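You operate a simulated robot arm through the tools that you are given. There is no shell and no other tool.

You run a simulated robot arm. Do the job below in one go: nothing can be reset, and whatever is moved stays where it is left.

TASK
Put the white block back, turn the light dial to DAY, shut the cover and switch the meter off.
Fine: the block goes on its dark pad.

It is judged by the outcome, as a careful person would: the job done as asked, and still so three seconds after it is handed in. It fails if anything else is knocked over, pushed out of place, dropped, spilled or broken. Lids that push on must go on centred and level and be pressed home; caps that screw on are set level and turned clockwise until they are tight.

THE ROBOT
A 6-joint arm with a two-finger parallel gripper, fixed in place. Base frame: the origin is on the floor under the middle of its stand, x ahead of it, y to its left, z up; the work surface is at about z = 76. Units: cm, rad, N and s.
With the tool pointing down near the work surface it reaches from about 26 to 68 cm from the base axis. Its first joint turns from -1.152 to 1.152 rad. Payload 2.9 kg.
The TCP is the grasp point between the finger pads, 3 cm short of the fingertips. In the tool frame z runs along the fingers and y along their closing line. Largest opening 11 cm; finger width 2, thickness 1; the body of the gripper, 4.8 by 11.2 cm, starts 5.5 cm behind the TCP.
Orientation is told as [roll, pitch, yaw] about the base's x, y, z axes, in that order, counted from this pose: with the fingers straight down and closing along the base's y, the tool's x points along the base's -x, its y along +y and its z along -z.

THE INTERFACE
- The arm moves only by the tool jog_arm. Its argument "series" is a list of rows, each an object of numbers (a shift or turn left out is 0, a gripper value left out holds the last): "tx", "ty", "tz": the shift along the base's x, y, z in cm; "rx", "ry", "rz": the turn, a rotation vector about the base's x, y, z in rad. In form: [{"tx": .., "ty": .., "tz": .., "rx": .., "ry": .., "rz": ..}, ...]. A call has 1 to 20 rows; each row is the pose to reach, as a shift and turn from the pose commanded when the call began. "jaw" is the closure in counts, from 0 (fully open) to 255 (shut), set as the call begins (left out, the last holds). Each row takes 0.2 s and may step no farther than 5 cm and 0.15 rad from the row before; otherwise, or with a gripper value out of range, the whole call is refused. Where a pose cannot be reached the arm comes as near as it can. A force on the tool above 40 N (or 10 N above the force at the start of the call, whichever is more), or a blocked arm, ends the call early, and 0.2 s more pass. The fingers move at their own pace (about 10.8 cm/s each) and stop on an object; they squeeze with about 35 N. The grip force told is the motor's: it shows also when the fingers shut on nothing. Time passes only in rows, and 0.2 s behind the last, so rows that repeat a pose let the fingers close. The reply holds the time, the measured pose of the TCP, the force on the tool along the base axes, the opening and the grip force, in the units named above and with some noise, with the torque about the TCP (base axes, N m) and any sound that the robot's microphone picked up.
- Cameras (640 x 400 px; columns grow to the right, rows downward): "scene" is fixed at [8.38, 43.42, 139.13]; the picture's right is [-0.72, -0.70, 0.00], its down [-0.35, 0.36, -0.86] and it looks along [0.60, -0.62, -0.51] (base axes); focal length 314 px, centre (320, 200). "wrist" rides on the gripper at [7.2, 1.7, -10.3] in the tool frame; the picture's right is [-0.23, 0.97, 0.00], its down [-0.76, -0.18, -0.62] and it looks along [-0.61, -0.14, 0.78] (tool axes); focal length 222 px, centre (320, 200). There is no depth. A picture from a camera that has moved, and an enlarged one, comes with that camera's place and axes in the base frame and with its lens.
- capture(camera): a new picture of that camera. No time passes.
- inspect(camera, box): a new picture of the part [left, top, right, bottom] of that camera's present view, enlarged. No time passes.
- finish_job(): hands the job in; it is judged then, once.

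Nothing tells you positions but the pictures and the camera data. Unless the task says otherwise, let go and move clear before handing in.

The tools are called after "Emit:" as a command line: name --argument value ..., lists and objects as JSON in quotes. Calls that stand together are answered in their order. jog_arm: Moves the arm, as the interface text tells. Its arguments: {"type":"object","properties":{"series":{"type":"array"},"jaw":{"type":"number"}},"required":["series"]} The other tools are called the same way: capture (camera) takes a picture; inspect (camera, box) takes an enlarged picture of a part of a camera's view; finish_job () hands the job in.

At the start:

```text
clock: 0.0
ee_pos: [39.97, -32.4, 110.98]
ee_rot: [0.0, 0.002, 0.0]
ft_force: [-0.6, -0.5, -0.4]
moment: [-0.01, 0.01, 0.01]
grip_width: 11.01
gripper_force: 0.2
```

scene: 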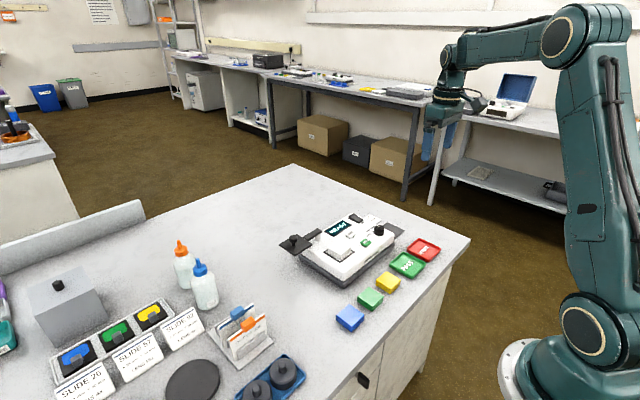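
wrist: 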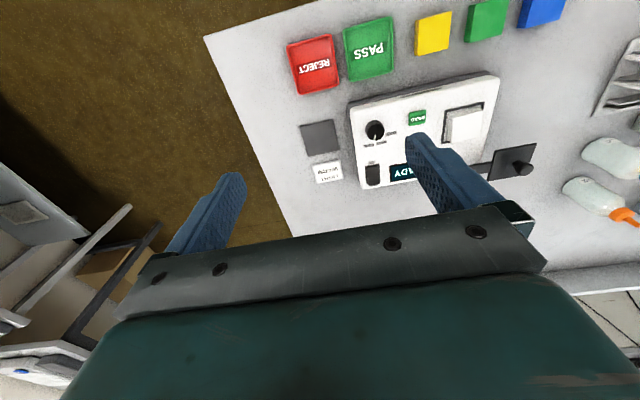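

I see a white meter on the bench with a dial, a switch, a display and a slide-out cover, plus a dark pad beside it. I'll take closer looks before moving.

Emit:
inspect --camera "scene" --box '[260, 190, 460, 315]'

Emit:
inspect --camera "wrist" --box '[280, 60, 560, 235]'

Emit:
inspect --camera "scene" --box '[0, 220, 320, 400]'

```text
3.20 times, centred on (360, 252) of scene
camera zoom: at [8.38, 43.42, 139.13], right [-0.72, -0.7, 0.0], down [-0.35, 0.36, -0.86], along [0.6, -0.62, -0.51], focal length 1003 px, centre (192, 32)
```

zoom: 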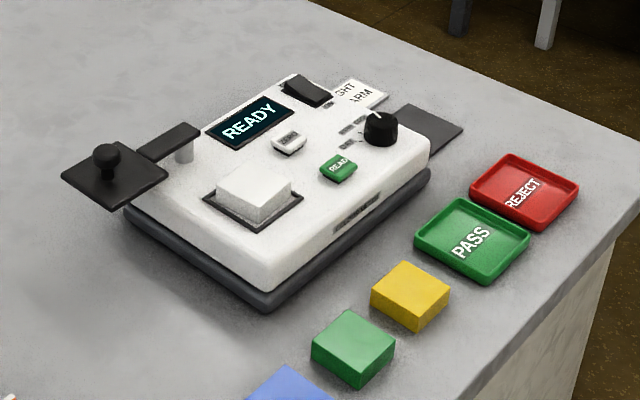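

```text
2.29 times, centred on (420, 148) of wrist
camera zoom: at [32.65, -30.63, 121.28], right [0.23, 0.97, 0.0], down [0.76, -0.18, 0.62], along [0.61, -0.14, -0.78], focal length 508 px, centre (91, 320)
```

zoom: 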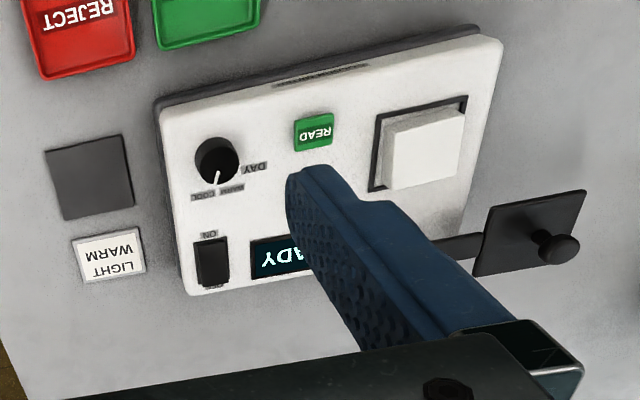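

```text
2.00 times, centred on (160, 310) of scene
camera zoom: at [8.38, 43.42, 139.13], right [-0.72, -0.7, 0.0], down [-0.35, 0.36, -0.86], along [0.6, -0.62, -0.51], focal length 627 px, centre (640, -20)
```

zoom: 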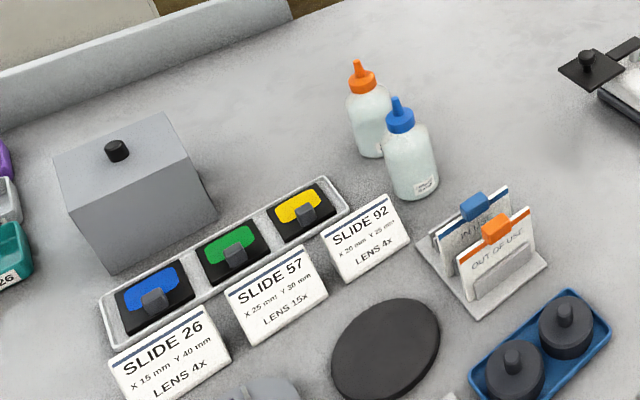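

The white block is in the meter's sample well at about (52, -9), and the dark pad is at about (51, -35). The cover looks like a plate on a swing arm behind the well, and the dial and rocker switch are at the right end. I'll move the wrist camera in for a closer view.

Emit:
jog_arm --series '[{"tx": 3, "ty": 2, "tz": -2}, {"tx": 6, "ty": 4, "tz": -4}, {"tx": 9, "ty": 6, "tz": -6}, {"tx": 12, "ty": 8, "tz": -8}, {"tx": 13, "ty": 9, "tz": -10}]'

Emit:
capture --camera "wrist"

Emit:
capture --camera "scene"

```text
clock: 1.2
ee_pos: [53.05, -23.23, 100.9]
ee_rot: [0.001, -0.001, 0.0]
ft_force: [0.0, 0.1, 0.0]
moment: [0.01, 0.0, 0.01]
grip_width: 11.0
gripper_force: 0.1
```

```text
taken
camera wrist: at [45.76, -21.63, 111.1], right [0.23, 0.97, 0.0], down [0.76, -0.18, 0.62], along [0.61, -0.14, -0.78], focal length 222 px, centre (320, 200)
```

wrist: 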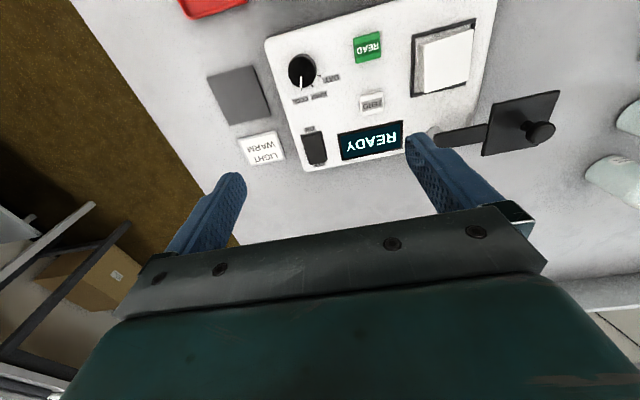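

```text
taken
```

scene: 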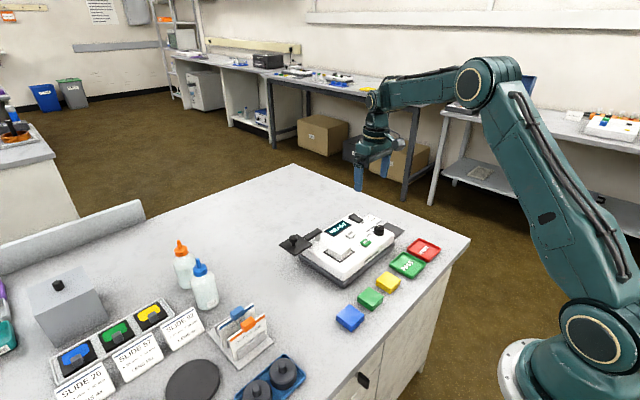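

Emit:
inspect --camera "wrist" --box '[200, 20, 424, 170]'

Emit:
inspect --camera "wrist" --box '[390, 10, 590, 170]'

Emit:
inspect --camera "scene" --box '[270, 200, 400, 290]'

Emit:
inspect --camera "scene" --box '[340, 200, 420, 250]'

```text
2.67 times, centred on (312, 95) of wrist
camera zoom: at [45.76, -21.63, 111.1], right [0.23, 0.97, 0.0], down [0.76, -0.18, 0.62], along [0.61, -0.14, -0.78], focal length 592 px, centre (341, 480)
```

zoom: 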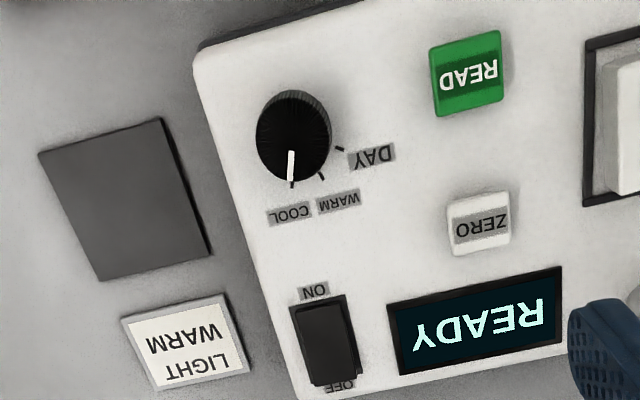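

```text
2.50 times, centred on (490, 90) of wrist
camera zoom: at [45.76, -21.63, 111.1], right [0.23, 0.97, 0.0], down [0.76, -0.18, 0.62], along [0.61, -0.14, -0.78], focal length 555 px, centre (-105, 475)
```

zoom: 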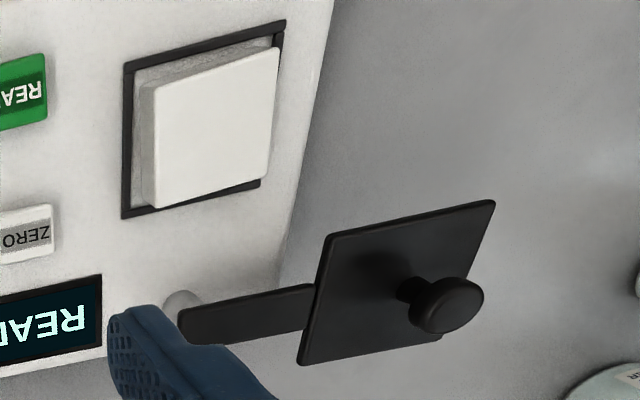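

```text
4.44 times, centred on (335, 245) of scene
camera zoom: at [8.38, 43.42, 139.13], right [-0.72, -0.7, 0.0], down [-0.35, 0.36, -0.86], along [0.6, -0.62, -0.51], focal length 1393 px, centre (253, 0)
```

zoom: 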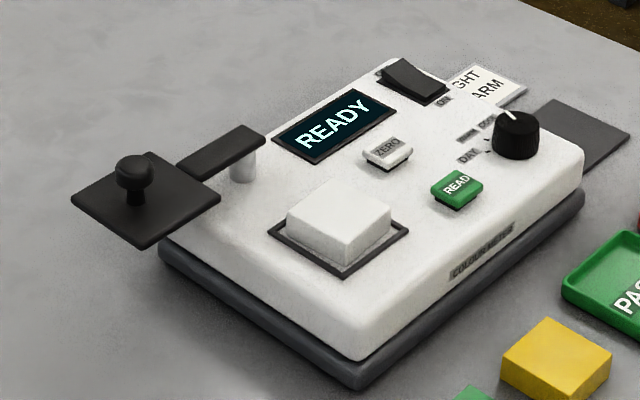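

```text
8.00 times, centred on (380, 225) of scene
camera zoom: at [8.38, 43.42, 139.13], right [-0.72, -0.7, 0.0], down [-0.35, 0.36, -0.86], along [0.6, -0.62, -0.51], focal length 2508 px, centre (-160, 0)
```

zoom: 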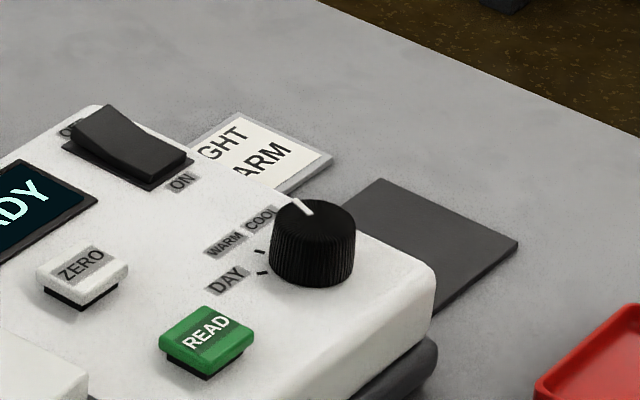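

The dial points to COOL with DAY about 67° counter-clockwise. The block is about 5 cm square with its top centre near (52.2, -9.1, 83.5), and the pad is about 7 cm square centred near (51.5, -34.9). Next I'll hover over the block with the fingers part open and check alignment.

Emit:
jog_arm --series '[{"tx": -0.2, "ty": 3.6, "tz": -2}, {"tx": -0.4, "ty": 7.2, "tz": -4}, {"tx": -0.6, "ty": 10.8, "tz": -6}, {"tx": -0.8, "ty": 14.2, "tz": -8}, {"tx": -0.8, "ty": 14.2, "tz": -10}, {"tx": -0.8, "ty": 14.2, "tz": -10}]' --jaw 81

Emit:
capture --camera "wrist"

Emit:
inspect --camera "scene" --box '[270, 170, 430, 290]'

```text
clock: 2.6
ee_pos: [52.15, -9.1, 90.86]
ee_rot: [0.0, -0.001, 0.001]
ft_force: [-0.2, 0.5, -0.1]
moment: [-0.02, 0.0, 0.02]
grip_width: 7.5
gripper_force: 0.0
```

```text
taken
camera wrist: at [44.77, -7.41, 101.08], right [0.23, 0.97, 0.0], down [0.76, -0.18, 0.62], along [0.61, -0.14, -0.78], focal length 222 px, centre (320, 200)
```

wrist: 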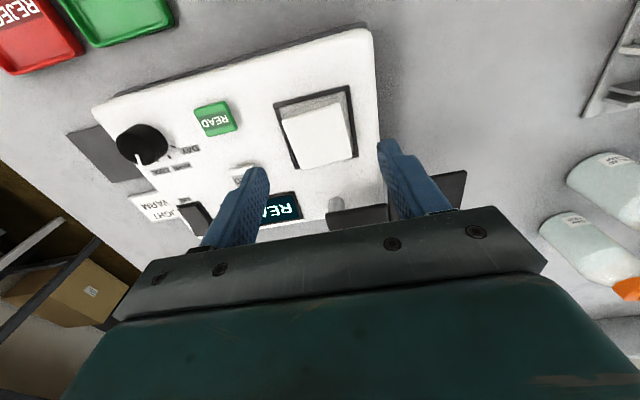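

```text
3.33 times, centred on (350, 230) of scene
camera zoom: at [8.38, 43.42, 139.13], right [-0.72, -0.7, 0.0], down [-0.35, 0.36, -0.86], along [0.6, -0.62, -0.51], focal length 1045 px, centre (220, 100)
```

zoom: 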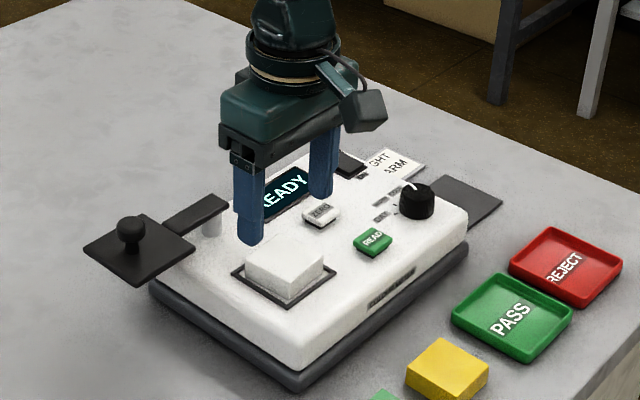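

The tool axis is centred over the block in the wrist view. I'll descend so the fingertips stop just above the meter's top face, then grip.

Emit:
jog_arm --series '[{"tz": -2, "rz": 0.02}, {"tz": -4, "rz": 0.02}, {"tz": -5, "rz": 0.02}, {"tz": -5.6, "rz": 0.02}, {"tz": -5.6, "rz": 0.02}]'

Emit:
inspect --camera "scene" --box '[270, 170, 430, 290]'

Emit:
capture --camera "wrist"

```text
clock: 3.8
ee_pos: [51.99, -9.05, 85.34]
ee_rot: [0.001, 0.002, 0.021]
ft_force: [0.9, -0.2, 0.5]
moment: [0.03, 0.0, 0.01]
grip_width: 7.51
gripper_force: 0.0
```

```text
3.33 times, centred on (350, 230) of scene
camera zoom: at [8.38, 43.42, 139.13], right [-0.72, -0.7, 0.0], down [-0.35, 0.36, -0.86], along [0.6, -0.62, -0.51], focal length 1045 px, centre (220, 100)
```

zoom: 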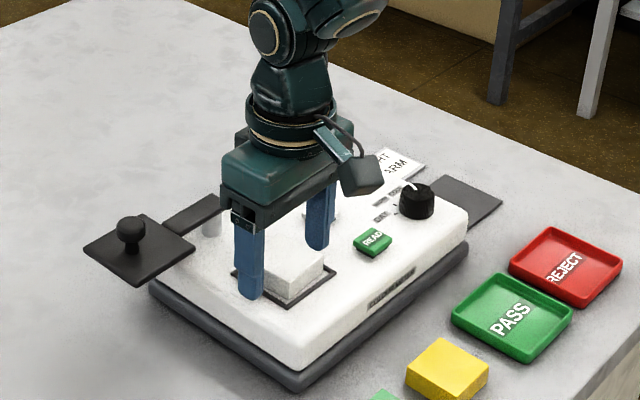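

```text
taken
camera wrist: at [44.69, -7.57, 95.65], right [0.21, 0.98, 0.0], down [0.77, -0.16, 0.62], along [0.61, -0.13, -0.78], focal length 222 px, centre (320, 200)
```

wrist: 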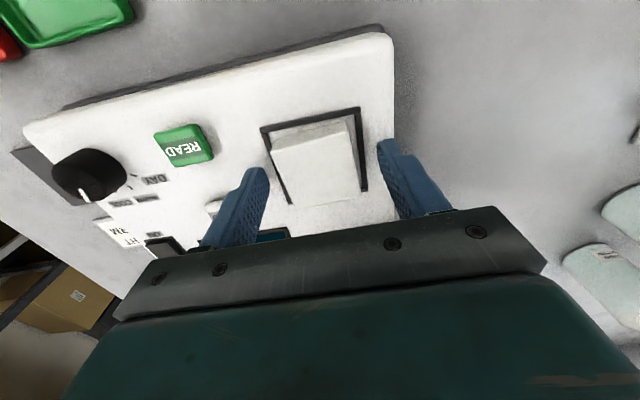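

The fingers straddle the block without contact. I'll close on it now.

Emit:
jog_arm --series '[{}, {}, {}, {}]' --jaw 200

```text
clock: 4.8
ee_pos: [52.01, -9.07, 85.5]
ee_rot: [0.0, 0.001, 0.021]
ft_force: [0.3, 0.1, 0.4]
moment: [-0.03, -0.01, 0.01]
grip_width: 4.72
gripper_force: 35.0
```

The block is gripped at 4.7 cm width. I'll lift it straight up.

Emit:
jog_arm --series '[{"tz": 0.6}, {"tz": 1.5}, {"tz": 3}, {"tz": 5}, {"tz": 7}, {"tz": 7}]'

Emit:
capture --camera "wrist"

Emit:
inspect --camera "scene" --box '[270, 170, 430, 290]'

```text
clock: 6.2
ee_pos: [52.26, -9.18, 92.31]
ee_rot: [0.002, 0.0, 0.021]
ft_force: [-0.6, 0.7, -1.2]
moment: [0.01, -0.01, 0.03]
grip_width: 4.75
gripper_force: 35.0
```

```text
taken
camera wrist: at [44.87, -7.61, 102.66], right [0.21, 0.98, 0.0], down [0.77, -0.16, 0.62], along [0.61, -0.13, -0.78], focal length 222 px, centre (320, 200)
```

wrist: 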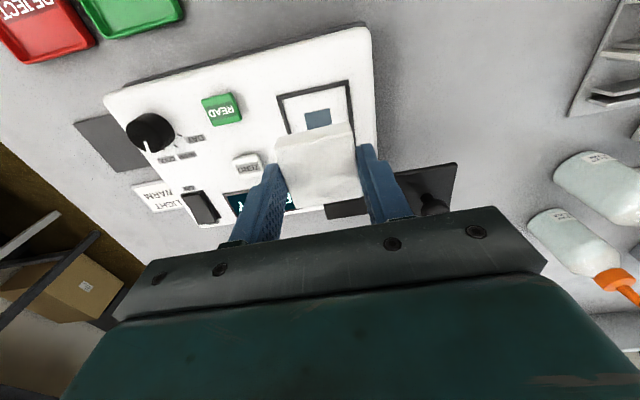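

```text
3.33 times, centred on (350, 230) of scene
camera zoom: at [8.38, 43.42, 139.13], right [-0.72, -0.7, 0.0], down [-0.35, 0.36, -0.86], along [0.6, -0.62, -0.51], focal length 1045 px, centre (220, 100)
```

zoom: 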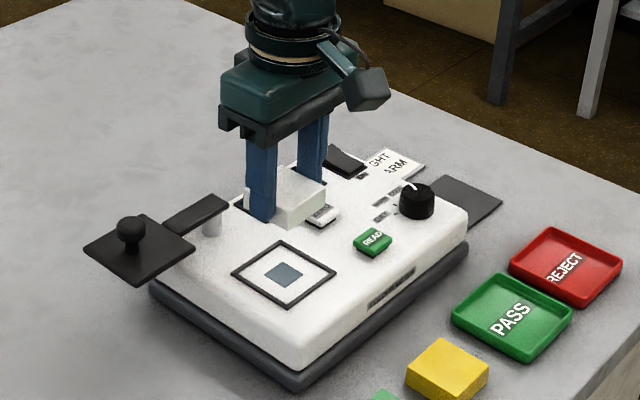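

The block is held level and clear, and the well is empty. I'll carry it over the dial toward the dark pad.

Emit:
jog_arm --series '[{"tx": -0.1, "ty": -4}, {"tx": -0.2, "ty": -8.5}, {"tx": -0.3, "ty": -13}, {"tx": -0.4, "ty": -17.5}, {"tx": -0.5, "ty": -22, "tz": 0}, {"tx": -0.6, "ty": -25.8, "tz": 0}, {"tx": -0.6, "ty": -25.8, "tz": -3}, {"tx": -0.6, "ty": -25.8, "tz": -6}, {"tx": -0.6, "ty": -25.8, "tz": -6}]'

Emit:
capture --camera "wrist"

Emit:
inspect --camera "scene" --box '[330, 150, 490, 270]'

```text
clock: 8.2
ee_pos: [51.5, -34.91, 86.21]
ee_rot: [0.0, -0.001, 0.021]
ft_force: [0.6, 0.1, -2.1]
moment: [0.01, 0.04, 0.01]
grip_width: 4.71
gripper_force: 34.9
```

```text
taken
camera wrist: at [44.2, -33.37, 96.48], right [0.21, 0.98, 0.0], down [0.77, -0.16, 0.62], along [0.61, -0.13, -0.78], focal length 222 px, centre (320, 200)
```

wrist: 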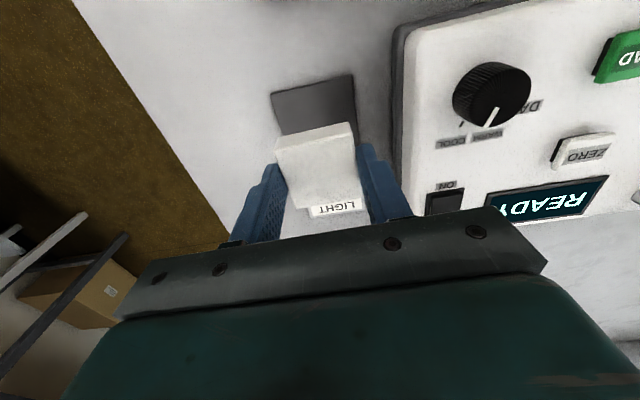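

```text
3.33 times, centred on (410, 210) of scene
camera zoom: at [8.38, 43.41, 139.13], right [-0.72, -0.7, 0.0], down [-0.35, 0.36, -0.86], along [0.6, -0.62, -0.51], focal length 1045 px, centre (20, 167)
```

zoom: 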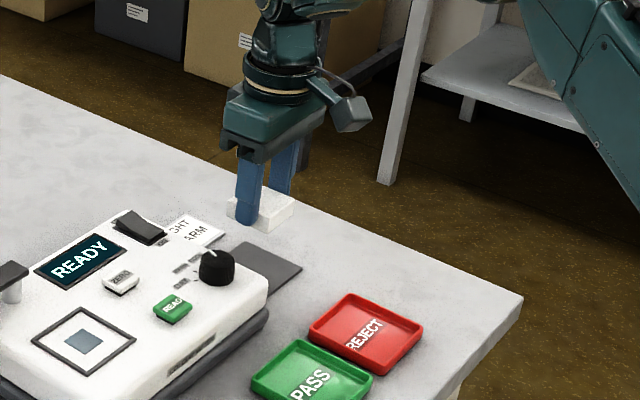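

The block is directly above the pad at matching x and y. I'll lower it most of the way, then finish in small steps.

Emit:
jog_arm --series '[{"tx": -0.1, "tz": -2.5, "rz": -0.01}, {"tx": -0.1, "tz": -4.5, "rz": -0.01}, {"tx": -0.1, "tz": -5.6, "rz": -0.01}, {"tx": -0.1, "tz": -6.0, "rz": -0.01}, {"tx": -0.1, "tz": -6.0, "rz": -0.01}]'

Emit:
inspect --camera "scene" --box '[350, 180, 450, 250]'

Emit:
capture --camera "wrist"

```text
clock: 9.4
ee_pos: [51.43, -34.87, 80.36]
ee_rot: [-0.001, 0.0, 0.012]
ft_force: [-0.1, 0.0, -1.1]
moment: [0.02, 0.02, 0.01]
grip_width: 4.72
gripper_force: 35.1
```

```text
5.71 times, centred on (400, 215) of scene
camera zoom: at [8.38, 43.41, 139.13], right [-0.72, -0.7, 0.0], down [-0.35, 0.36, -0.86], along [0.6, -0.62, -0.51], focal length 1791 px, centre (-137, 114)
```

zoom: 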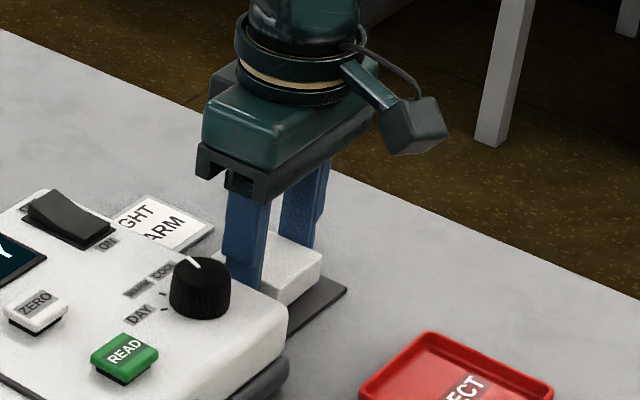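

```text
taken
camera wrist: at [44.12, -33.32, 90.6], right [0.22, 0.98, 0.0], down [0.76, -0.17, 0.62], along [0.61, -0.14, -0.78], focal length 222 px, centre (320, 200)
```

wrist: 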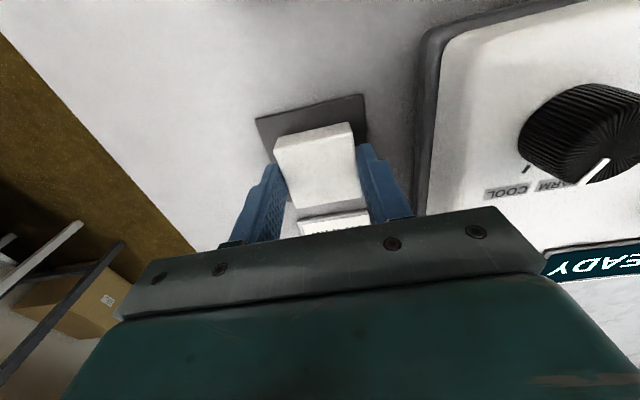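

The block is just above the pad, so I'll lower it in small steps until it touches.

Emit:
jog_arm --series '[{"tz": -0.15}, {"tz": -0.3}, {"tz": -0.4}, {"tz": -0.4}]'

```text
clock: 10.4
ee_pos: [51.46, -34.85, 79.89]
ee_rot: [0.0, 0.0, 0.01]
ft_force: [-1.3, 1.8, 2.3]
moment: [0.06, 0.03, 0.04]
grip_width: 4.72
gripper_force: 34.9
```

Emit:
jog_arm --series '[{"tz": -0.08}, {"tz": -0.15}, {"tz": -0.15}]'

Emit:
inspect --camera "wrist" --box '[220, 70, 420, 250]'

```text
clock: 11.2
ee_pos: [51.48, -34.98, 80.0]
ee_rot: [0.0, -0.002, 0.01]
ft_force: [-3.3, 5.9, 20.5]
moment: [0.29, 0.46, 0.03]
grip_width: 4.7
gripper_force: 34.8
```

```text
2.22 times, centred on (320, 160) of wrist
camera zoom: at [44.13, -33.3, 90.25], right [0.22, 0.98, 0.0], down [0.76, -0.17, 0.63], along [0.61, -0.14, -0.78], focal length 494 px, centre (320, 289)
```

zoom: 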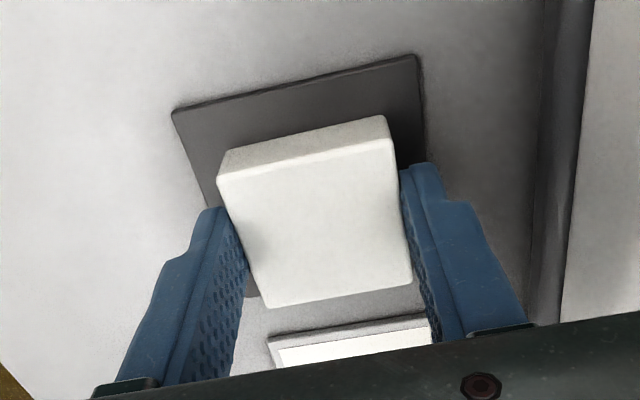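

The block is firmly on the pad. I'll ease off the pressure, then open the fingers slightly and rise.

Emit:
jog_arm --series '[{"tz": 0.1}, {"tz": 0.12}]'

Emit:
jog_arm --series '[{}, {}, {}, {"tz": 0.5}, {"tz": 1.5}, {"tz": 3.5}, {"tz": 7}, {"tz": 11}, {"tz": 11}]' --jaw 97

Emit:
capture --camera "wrist"

Emit:
inspect --camera "scene" --box '[330, 180, 450, 260]'

```text
clock: 11.8
ee_pos: [51.59, -34.93, 80.13]
ee_rot: [-0.002, -0.002, 0.008]
ft_force: [-1.0, 3.9, 15.3]
moment: [0.07, 0.11, 0.07]
grip_width: 4.74
gripper_force: 35.4
```

```text
clock: 13.8
ee_pos: [51.43, -34.89, 90.94]
ee_rot: [0.001, 0.001, 0.009]
ft_force: [0.8, 0.3, -0.8]
moment: [0.0, -0.01, 0.01]
grip_width: 6.81
gripper_force: 0.0
```

```text
taken
camera wrist: at [44.13, -33.29, 101.22], right [0.22, 0.98, 0.0], down [0.76, -0.17, 0.62], along [0.61, -0.14, -0.78], focal length 222 px, centre (320, 200)
```

wrist: 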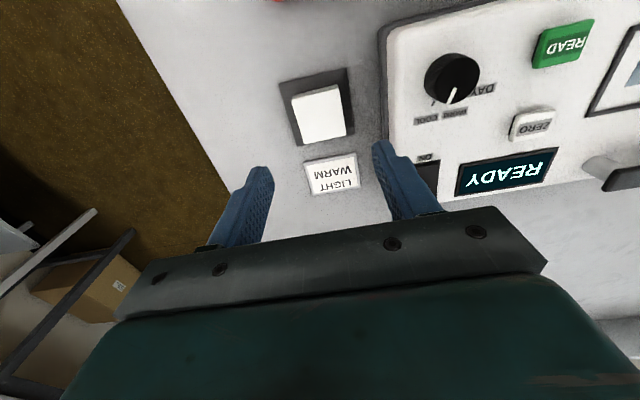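

```text
5.00 times, centred on (390, 220) of scene
camera zoom: at [8.38, 43.42, 139.13], right [-0.72, -0.7, 0.0], down [-0.35, 0.36, -0.86], along [0.6, -0.62, -0.51], focal length 1567 px, centre (-30, 100)
```

zoom: 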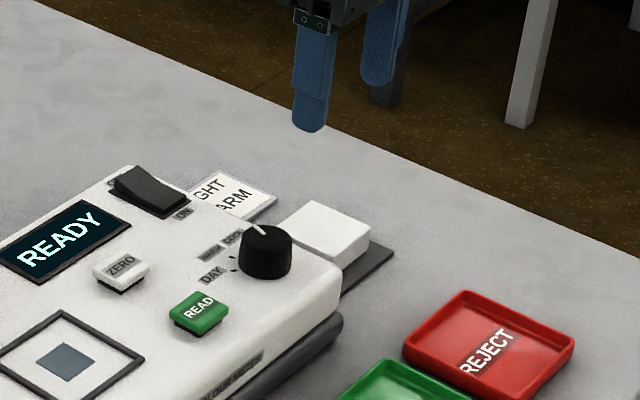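

The white block sits centred on its dark pad. Next is the dial, so I'll take a close view to pin down its centre and angles.

Emit:
inspect --camera "wrist" --box '[380, 20, 540, 220]'

Emit:
inspect --camera "scene" --box '[355, 215, 405, 247]'

```text
2.00 times, centred on (460, 120) of wrist
camera zoom: at [44.13, -33.29, 101.22], right [0.22, 0.98, 0.0], down [0.76, -0.17, 0.62], along [0.61, -0.14, -0.78], focal length 444 px, centre (40, 360)
```

zoom: 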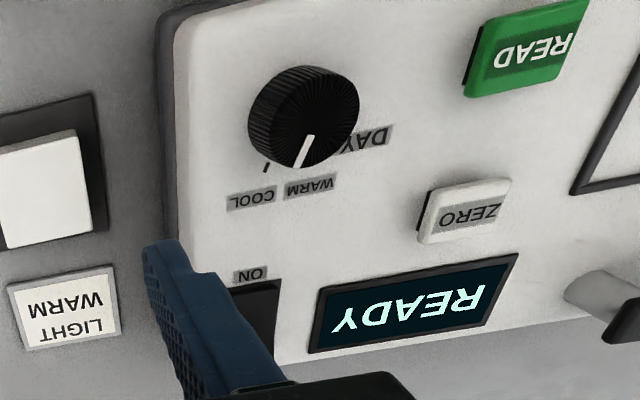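

```text
12.50 times, centred on (380, 231) of scene
camera zoom: at [8.38, 43.42, 139.13], right [-0.72, -0.7, 0.0], down [-0.35, 0.36, -0.86], along [0.6, -0.62, -0.51], focal length 3918 px, centre (-430, -188)
```

zoom: 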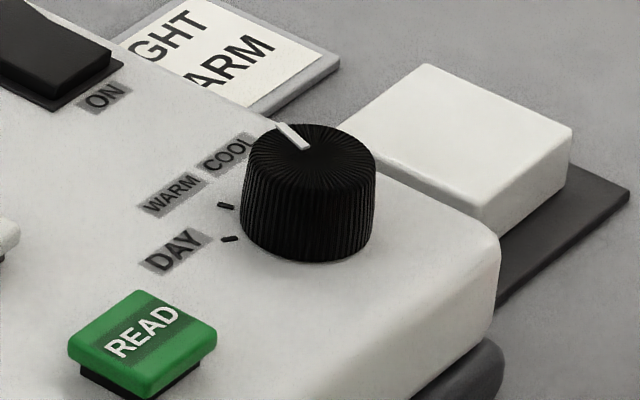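

The knob is about 2.9 cm across and 2 cm high, centred near (49.3, -24.55) with its top at about 83.8. The pointer is at about -15° and DAY at about 60°, so I'll turn it roughly 75° counter-clockwise. I'll pre-rotate the gripper and hover over the knob.

Emit:
jog_arm --series '[{"tx": -0.4, "ty": 2, "rz": -0.13}, {"tx": -0.8, "ty": 4, "rz": -0.26}, {"tx": -1.2, "ty": 6, "rz": -0.39}, {"tx": -1.6, "ty": 8, "rz": -0.52}, {"tx": -2.15, "ty": 10.4, "rz": -0.66}, {"tx": -2.15, "ty": 10.4, "rz": -0.66}, {"tx": -2.15, "ty": 10.4, "rz": -0.66}]' --jaw 139

Emit:
capture --camera "wrist"

Emit:
inspect --camera "scene" --box '[330, 180, 450, 260]'

```text
clock: 15.4
ee_pos: [49.36, -24.69, 91.08]
ee_rot: [0.0, -0.002, -0.652]
ft_force: [0.7, 0.4, 0.4]
moment: [0.03, -0.02, 0.01]
grip_width: 5.02
gripper_force: 0.1
```

```text
taken
camera wrist: at [44.58, -18.93, 101.38], right [0.77, 0.64, 0.0], down [0.5, -0.6, 0.62], along [0.4, -0.48, -0.78], focal length 222 px, centre (320, 200)
```

wrist: 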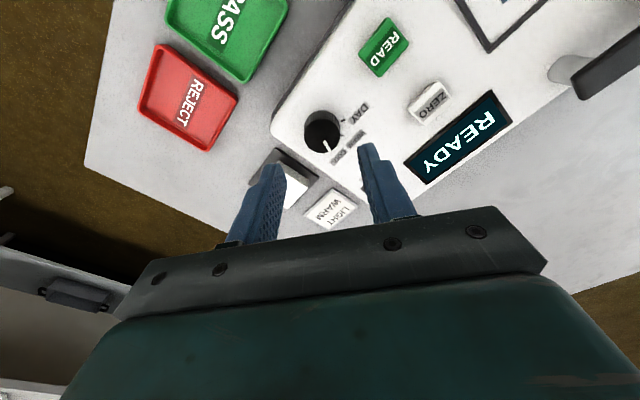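

```text
5.00 times, centred on (390, 220) of scene
camera zoom: at [8.38, 43.42, 139.13], right [-0.72, -0.7, 0.0], down [-0.35, 0.36, -0.86], along [0.6, -0.62, -0.51], focal length 1567 px, centre (-30, 100)
```

zoom: 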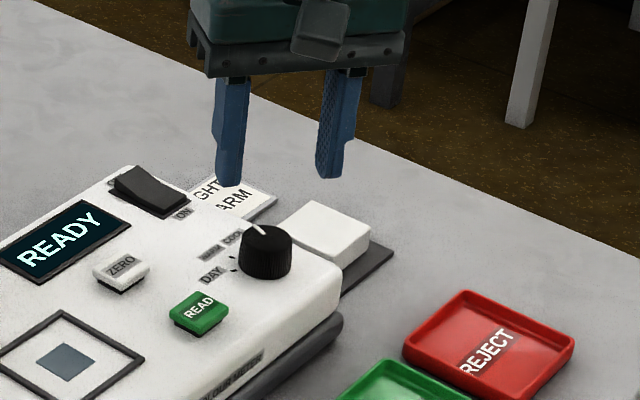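

Emit:
inspect --camera "wrist" --box '[270, 80, 390, 170]'

```text
4.44 times, centred on (330, 125) of wrist
camera zoom: at [44.58, -18.93, 101.38], right [0.77, 0.64, 0.0], down [0.5, -0.6, 0.62], along [0.4, -0.48, -0.78], focal length 987 px, centre (276, 533)
```

zoom: 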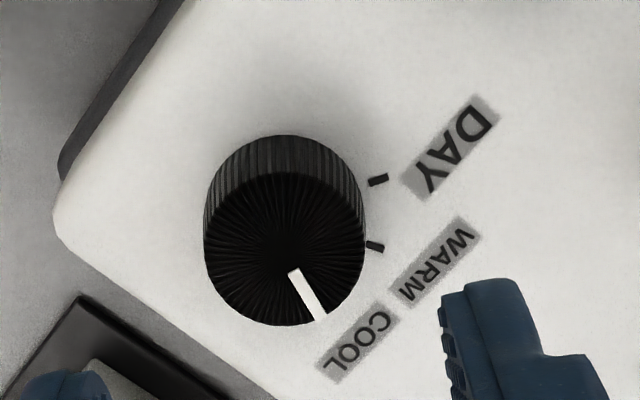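

The close view puts the knob centre at about (49.4, -24.45). The pointer is at about -23°, WARM at 17° and DAY at 57°, so the turn is about 80° (1.40 rad). I'll descend around the knob and grip it.

Emit:
jog_arm --series '[{"tx": 0.03, "ty": 0.12, "tz": -2}, {"tx": 0.03, "ty": 0.12, "tz": -4}, {"tx": 0.03, "ty": 0.12, "tz": -5.2}, {"tx": 0.03, "ty": 0.12, "tz": -5.7}, {"tx": 0.03, "ty": 0.12, "tz": -5.7}]'

Emit:
inspect --camera "wrist" --box '[220, 80, 420, 220]'

Emit:
inspect --camera "scene" --box '[330, 180, 450, 260]'

```text
clock: 16.6
ee_pos: [49.31, -24.3, 85.22]
ee_rot: [0.0, -0.001, -0.648]
ft_force: [-0.2, 0.0, 0.1]
moment: [0.01, 0.01, 0.0]
grip_width: 5.01
gripper_force: 0.1
```

```text
2.86 times, centred on (320, 150) of wrist
camera zoom: at [44.42, -18.66, 95.54], right [0.77, 0.64, 0.0], down [0.5, -0.6, 0.62], along [0.4, -0.48, -0.78], focal length 635 px, centre (320, 343)
```

zoom: 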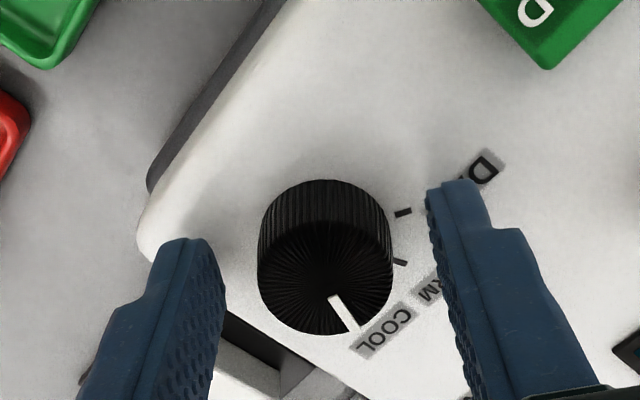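

```text
5.00 times, centred on (390, 220) of scene
camera zoom: at [8.38, 43.42, 139.13], right [-0.72, -0.7, 0.0], down [-0.35, 0.36, -0.86], along [0.6, -0.62, -0.51], focal length 1567 px, centre (-30, 100)
```

zoom: 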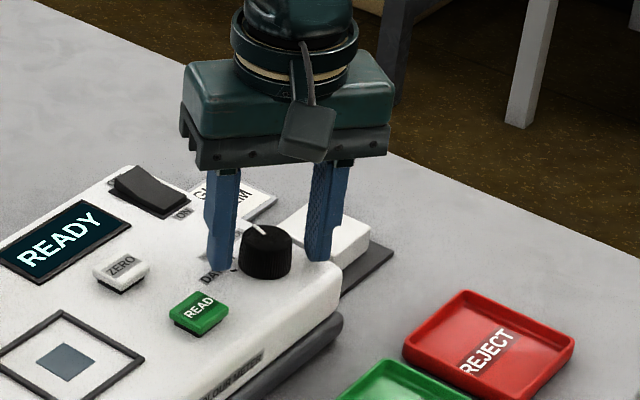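

The knob is centred between the fingers, so I'll close gently and then turn.

Emit:
jog_arm --series '[{}, {}, {}]' --jaw 215

```text
clock: 17.4
ee_pos: [49.43, -24.26, 85.25]
ee_rot: [-0.001, 0.0, -0.648]
ft_force: [2.5, 3.4, -1.8]
moment: [0.07, -0.19, 0.08]
grip_width: 3.09
gripper_force: 44.5
```

Emit:
jog_arm --series '[{"rz": 0.12}, {"rz": 0.24}, {"rz": 0.36}, {"rz": 0.48}, {"rz": 0.6}, {"rz": 0.7}, {"rz": 0.7}]'

Emit:
inspect --camera "wrist" --box '[220, 80, 420, 220]'

Emit:
inspect --camera "scene" --box '[330, 180, 450, 260]'

```text
clock: 19.0
ee_pos: [49.17, -24.58, 85.29]
ee_rot: [-0.001, 0.0, 0.05]
ft_force: [-5.2, -15.4, -8.4]
moment: [-0.58, 0.29, -0.05]
grip_width: 3.08
gripper_force: 45.2
```

```text
2.86 times, centred on (320, 150) of wrist
camera zoom: at [41.84, -23.19, 95.55], right [0.18, 0.98, 0.0], down [0.77, -0.14, 0.62], along [0.61, -0.11, -0.78], focal length 635 px, centre (320, 343)
```

zoom: 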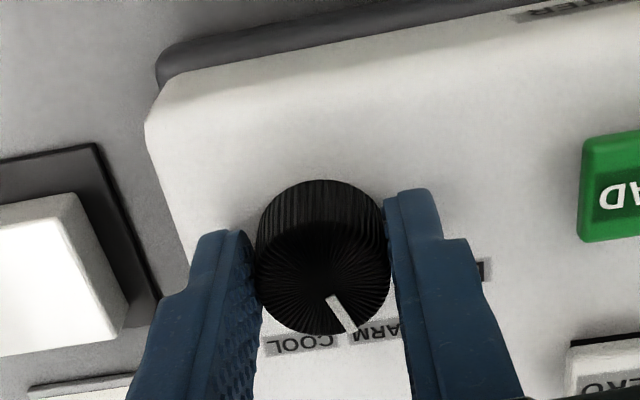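

```text
5.00 times, centred on (390, 220) of scene
camera zoom: at [8.38, 43.37, 139.15], right [-0.72, -0.7, 0.0], down [-0.35, 0.36, -0.86], along [0.6, -0.62, -0.51], focal length 1567 px, centre (-30, 100)
```

zoom: 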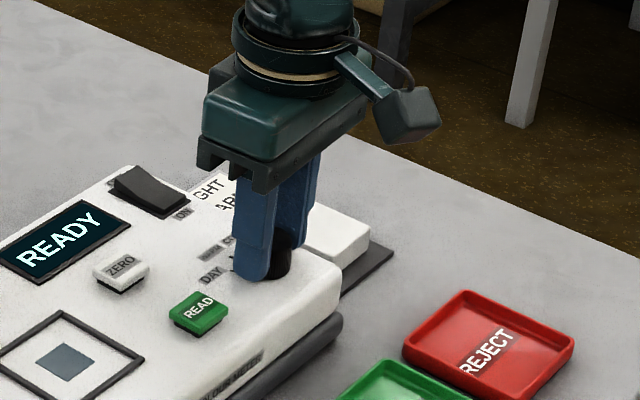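

The knob turned with the gripper, but a side force has built up because the grip is slightly off-centre. I'll shift to relieve it, then continue turning.

Emit:
jog_arm --series '[{"tx": -0.04, "ty": -0.1}, {"tx": -0.05, "ty": -0.15}, {"tx": -0.05, "ty": -0.15}]'

```text
clock: 19.8
ee_pos: [49.24, -24.49, 85.39]
ee_rot: [-0.001, 0.002, 0.051]
ft_force: [-5.8, -10.6, -5.5]
moment: [-0.45, 0.78, -0.02]
grip_width: 3.08
gripper_force: 44.8
```

Emit:
jog_arm --series '[{"tx": -0.08, "ty": -0.15}, {"tx": -0.12, "ty": -0.28}, {"tx": -0.12, "ty": -0.28}]'

```text
clock: 20.6
ee_pos: [49.11, -24.51, 85.3]
ee_rot: [0.004, -0.003, 0.058]
ft_force: [5.5, 14.5, -4.7]
moment: [0.47, -0.19, 0.01]
grip_width: 3.09
gripper_force: 45.2
```

Emit:
jog_arm --series '[{"tx": 0.06, "ty": 0.15}, {"tx": 0.066, "ty": 0.1, "rz": 0.12}, {"tx": 0.077, "ty": 0.05, "rz": 0.24}, {"tx": 0.095, "ty": 0.0, "rz": 0.36}, {"tx": 0.118, "ty": -0.046, "rz": 0.48}, {"tx": 0.118, "ty": -0.046, "rz": 0.48}]'

Emit:
inspect --camera "wrist" --box '[220, 80, 420, 220]'

```text
clock: 22.0
ee_pos: [49.24, -24.58, 85.31]
ee_rot: [0.004, 0.001, 0.535]
ft_force: [-3.3, 24.5, 3.1]
moment: [0.46, 0.65, 0.1]
grip_width: 3.07
gripper_force: 45.1
```

```text
2.86 times, centred on (320, 150) of wrist
camera zoom: at [42.11, -26.97, 95.56], right [-0.3, 0.95, 0.0], down [0.75, 0.23, 0.62], along [0.59, 0.19, -0.78], focal length 635 px, centre (320, 343)
```

zoom: 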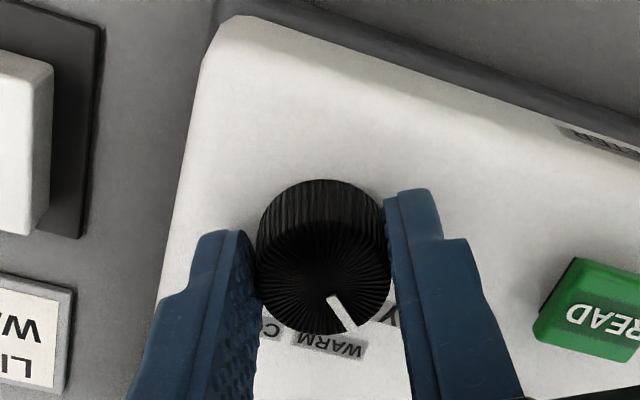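

The forces show the knob centre is about 0.2 cm further in +y than I'm commanding. I'll correct that and finish the turn.

Emit:
jog_arm --series '[{"tx": -0.03, "ty": 0.12}, {"tx": -0.05, "ty": 0.22}, {"tx": -0.05, "ty": 0.22, "rz": 0.11}, {"tx": -0.05, "ty": 0.22, "rz": 0.22}, {"tx": -0.05, "ty": 0.22, "rz": 0.22}]'

Emit:
inspect --camera "wrist" --box '[220, 80, 420, 220]'

Emit:
inspect --camera "scene" --box '[330, 180, 450, 260]'

```text
clock: 23.2
ee_pos: [49.27, -24.8, 85.33]
ee_rot: [-0.003, 0.0, 0.749]
ft_force: [3.6, 0.0, -5.6]
moment: [0.59, -0.82, 0.02]
grip_width: 3.07
gripper_force: 45.1
```

```text
2.86 times, centred on (320, 150) of wrist
camera zoom: at [42.72, -28.39, 95.56], right [-0.5, 0.87, 0.0], down [0.68, 0.39, 0.62], along [0.54, 0.31, -0.78], focal length 635 px, centre (320, 343)
```

zoom: 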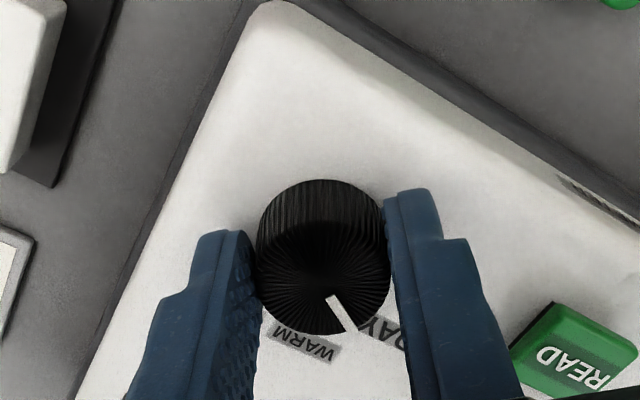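

```text
5.00 times, centred on (390, 220) of scene
camera zoom: at [8.4, 43.41, 139.14], right [-0.72, -0.7, 0.0], down [-0.35, 0.36, -0.86], along [0.6, -0.62, -0.51], focal length 1567 px, centre (-30, 100)
```

zoom: 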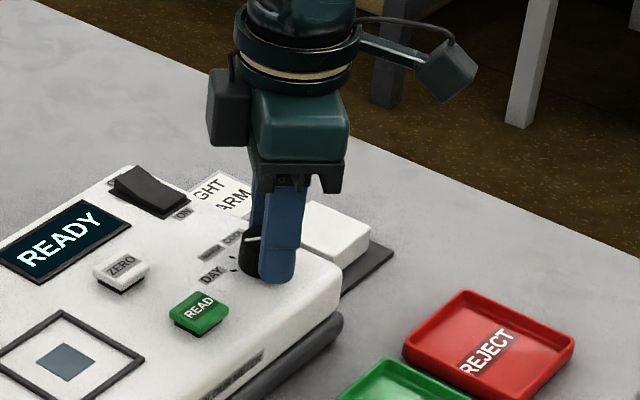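

The pointer now lines up with DAY the way it did with COOL at the start. I'll release the knob, rise and verify.

Emit:
jog_arm --series '[{}, {}, {}, {"tz": 1}, {"tz": 3}, {"tz": 6}, {"tz": 8}, {"tz": 8}]' --jaw 139

Emit:
inspect --camera "wrist" --box '[250, 60, 410, 180]'

Emit:
inspect --camera "scene" --box '[355, 215, 405, 247]'

```text
clock: 25.0
ee_pos: [49.33, -24.6, 93.38]
ee_rot: [0.001, 0.0, 0.75]
ft_force: [0.4, -0.5, 1.1]
moment: [0.0, 0.0, 0.02]
grip_width: 5.01
gripper_force: 0.2
```

```text
3.33 times, centred on (330, 120) of wrist
camera zoom: at [42.77, -28.35, 103.56], right [-0.5, 0.87, 0.0], down [0.68, 0.39, 0.62], along [0.54, 0.31, -0.78], focal length 740 px, centre (287, 467)
```

zoom: 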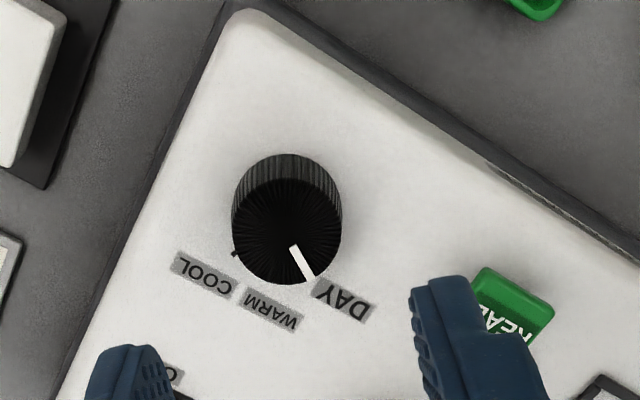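

```text
12.50 times, centred on (380, 231) of scene
camera zoom: at [8.38, 43.42, 139.13], right [-0.72, -0.7, 0.0], down [-0.35, 0.36, -0.86], along [0.6, -0.62, -0.51], focal length 3918 px, centre (-430, -188)
```

zoom: 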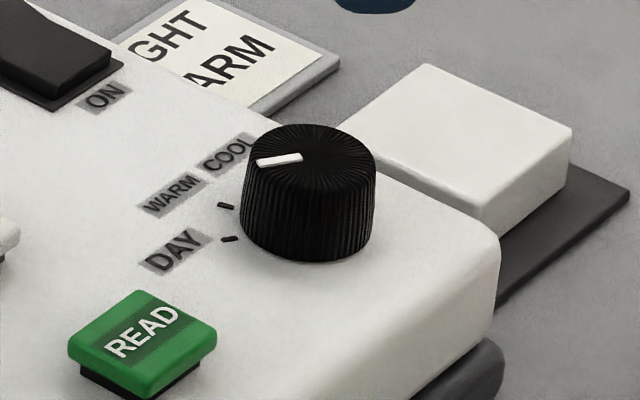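

The dial reads DAY. Next is the cover, so I'll move the wrist camera over to see the hinge and the knob on the plate.

Emit:
jog_arm --series '[{"tz": 3, "rz": -0.12}, {"tx": 1, "ty": 3, "tz": 5, "rz": -0.25}, {"tx": 2, "ty": 6, "tz": 7, "rz": -0.38}, {"tx": 3, "ty": 10, "tz": 7, "rz": -0.5}, {"tx": 4, "ty": 14, "tz": 7, "rz": -0.62}, {"tx": 5, "ty": 17, "tz": 7, "rz": -0.74}, {"tx": 6, "ty": 20, "tz": 7, "rz": -0.74}, {"tx": 6, "ty": 20, "tz": 7, "rz": -0.74}]'

Emit:
capture --camera "wrist"

Emit:
inspect --camera "scene" --box '[270, 220, 340, 264]'

```text
clock: 26.8
ee_pos: [55.25, -4.66, 100.24]
ee_rot: [0.001, -0.001, 0.009]
ft_force: [-0.3, -0.2, 0.2]
moment: [0.01, 0.04, -0.01]
grip_width: 5.0
gripper_force: 0.0
```

```text
taken
camera wrist: at [47.88, -2.97, 110.57], right [0.22, 0.98, 0.0], down [0.76, -0.17, 0.62], along [0.61, -0.14, -0.78], focal length 222 px, centre (320, 200)
```

wrist: 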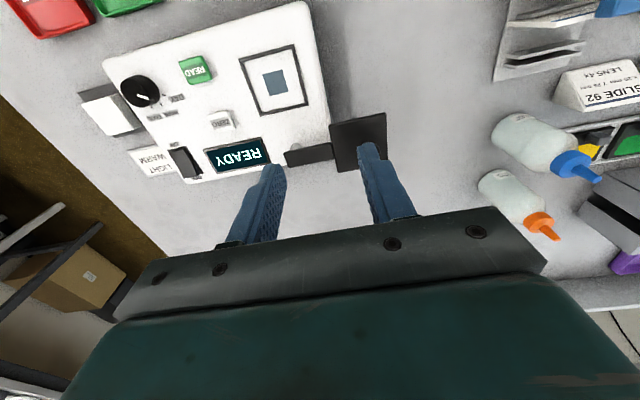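

```text
9.09 times, centred on (305, 242) of scene
camera zoom: at [8.38, 43.42, 139.13], right [-0.72, -0.7, 0.0], down [-0.35, 0.36, -0.86], along [0.6, -0.62, -0.51], focal length 2850 px, centre (456, -182)
```

zoom: 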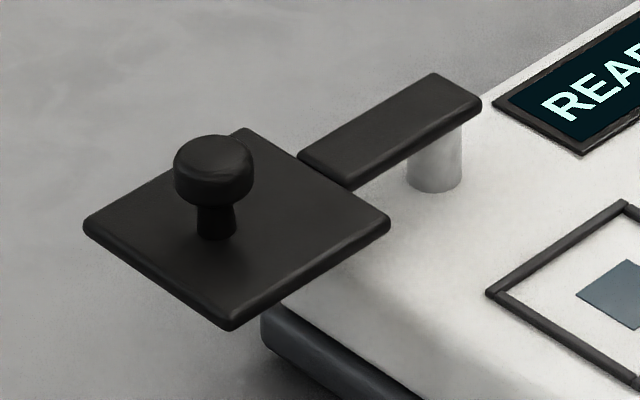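

The cover is a plate on an arm that pivots about a post near (60.5, -9.0), with the plate centre near (60.9, -0.6). It should swing about 90° counter-clockwise to sit over the well. I'll shift for an unobstructed view of the plate's knob.

Emit:
jog_arm --series '[{"tx": 3, "ty": 1}, {"tx": 6, "ty": 2.5}, {"tx": 6, "ty": 2.5}]'

Emit:
capture --camera "wrist"

Emit:
inspect --camera "wrist" --box '[230, 30, 410, 170]'

```text
clock: 27.6
ee_pos: [61.29, -2.01, 100.42]
ee_rot: [0.001, -0.001, 0.01]
ft_force: [-0.3, -0.4, -0.6]
moment: [0.04, 0.01, -0.01]
grip_width: 5.01
gripper_force: 0.1
```

```text
taken
camera wrist: at [53.91, -0.43, 110.66], right [0.22, 0.98, 0.0], down [0.76, -0.17, 0.62], along [0.61, -0.14, -0.78], focal length 222 px, centre (320, 200)
```

wrist: 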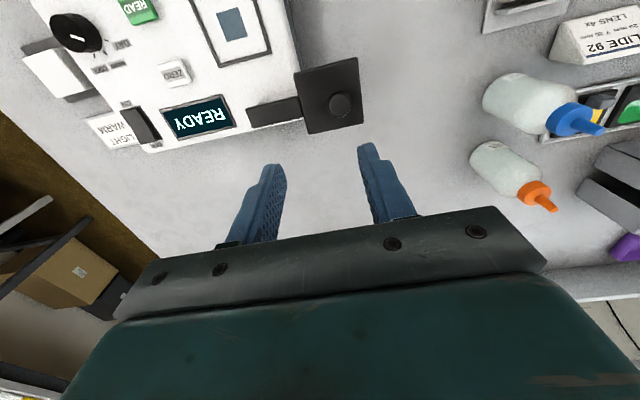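

```text
2.86 times, centred on (320, 100) of wrist
camera zoom: at [53.91, -0.43, 110.66], right [0.22, 0.98, 0.0], down [0.76, -0.17, 0.62], along [0.61, -0.14, -0.78], focal length 635 px, centre (320, 486)
```

zoom: 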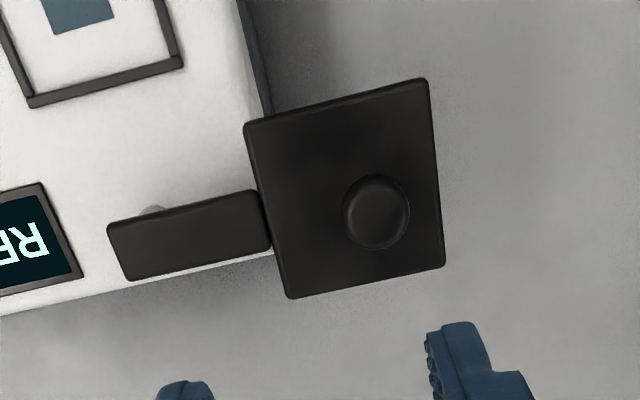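

I have a clear view: the knob head is about 2.4 cm across, centred near (60.7, 0.0). The pivot is near (60.6, -9.2) and the well near (52.2, -9.1), so a 90° counter-clockwise swing will close it. I'll hover over the knob and rotate so the fingers close along the direction of motion.

Emit:
jog_arm --series '[{"tx": -0.2, "ty": 0.7, "tz": -1.5, "rz": -0.14}, {"tx": -0.3, "ty": 1.4, "tz": -3, "rz": -0.28}, {"tx": -0.45, "ty": 2.05, "tz": -4.5, "rz": -0.42}, {"tx": -0.45, "ty": 2.05, "tz": -5.5, "rz": -0.56}, {"tx": -0.45, "ty": 2.05, "tz": -5.5, "rz": -0.7}, {"tx": -0.45, "ty": 2.05, "tz": -5.5, "rz": -0.84}, {"tx": -0.45, "ty": 2.05, "tz": -5.5, "rz": -0.98}, {"tx": -0.45, "ty": 2.05, "tz": -5.5, "rz": -1.12}, {"tx": -0.45, "ty": 2.05, "tz": -5.5, "rz": -1.26}, {"tx": -0.45, "ty": 2.05, "tz": -5.5, "rz": -1.4}, {"tx": -0.45, "ty": 2.05, "tz": -5.5, "rz": -1.54}, {"tx": -0.45, "ty": 2.05, "tz": -5.5, "rz": -1.54}]'

Emit:
capture --camera "wrist"

Emit:
capture --camera "scene"

```text
clock: 30.2
ee_pos: [60.78, -0.03, 94.83]
ee_rot: [0.001, -0.001, -1.533]
ft_force: [-0.3, 1.2, 0.6]
moment: [-0.02, 0.01, 0.01]
grip_width: 5.01
gripper_force: 0.0
```

```text
taken
camera wrist: at [62.07, 7.21, 105.08], right [0.98, -0.19, 0.0], down [-0.15, -0.77, 0.62], along [-0.12, -0.61, -0.78], focal length 222 px, centre (320, 200)
```

wrist: 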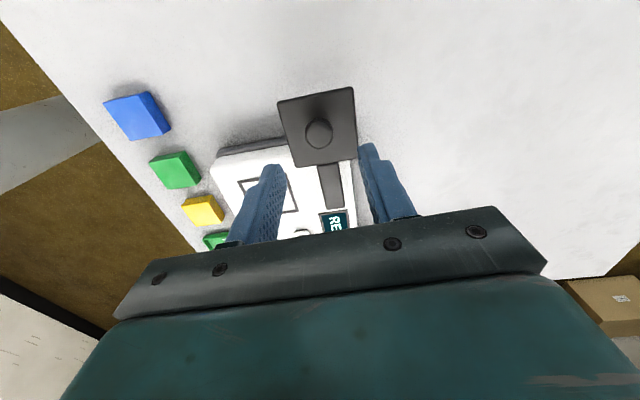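

```text
taken
```

scene: 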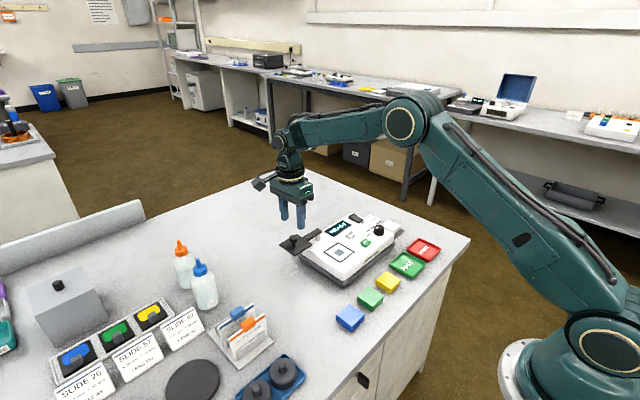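

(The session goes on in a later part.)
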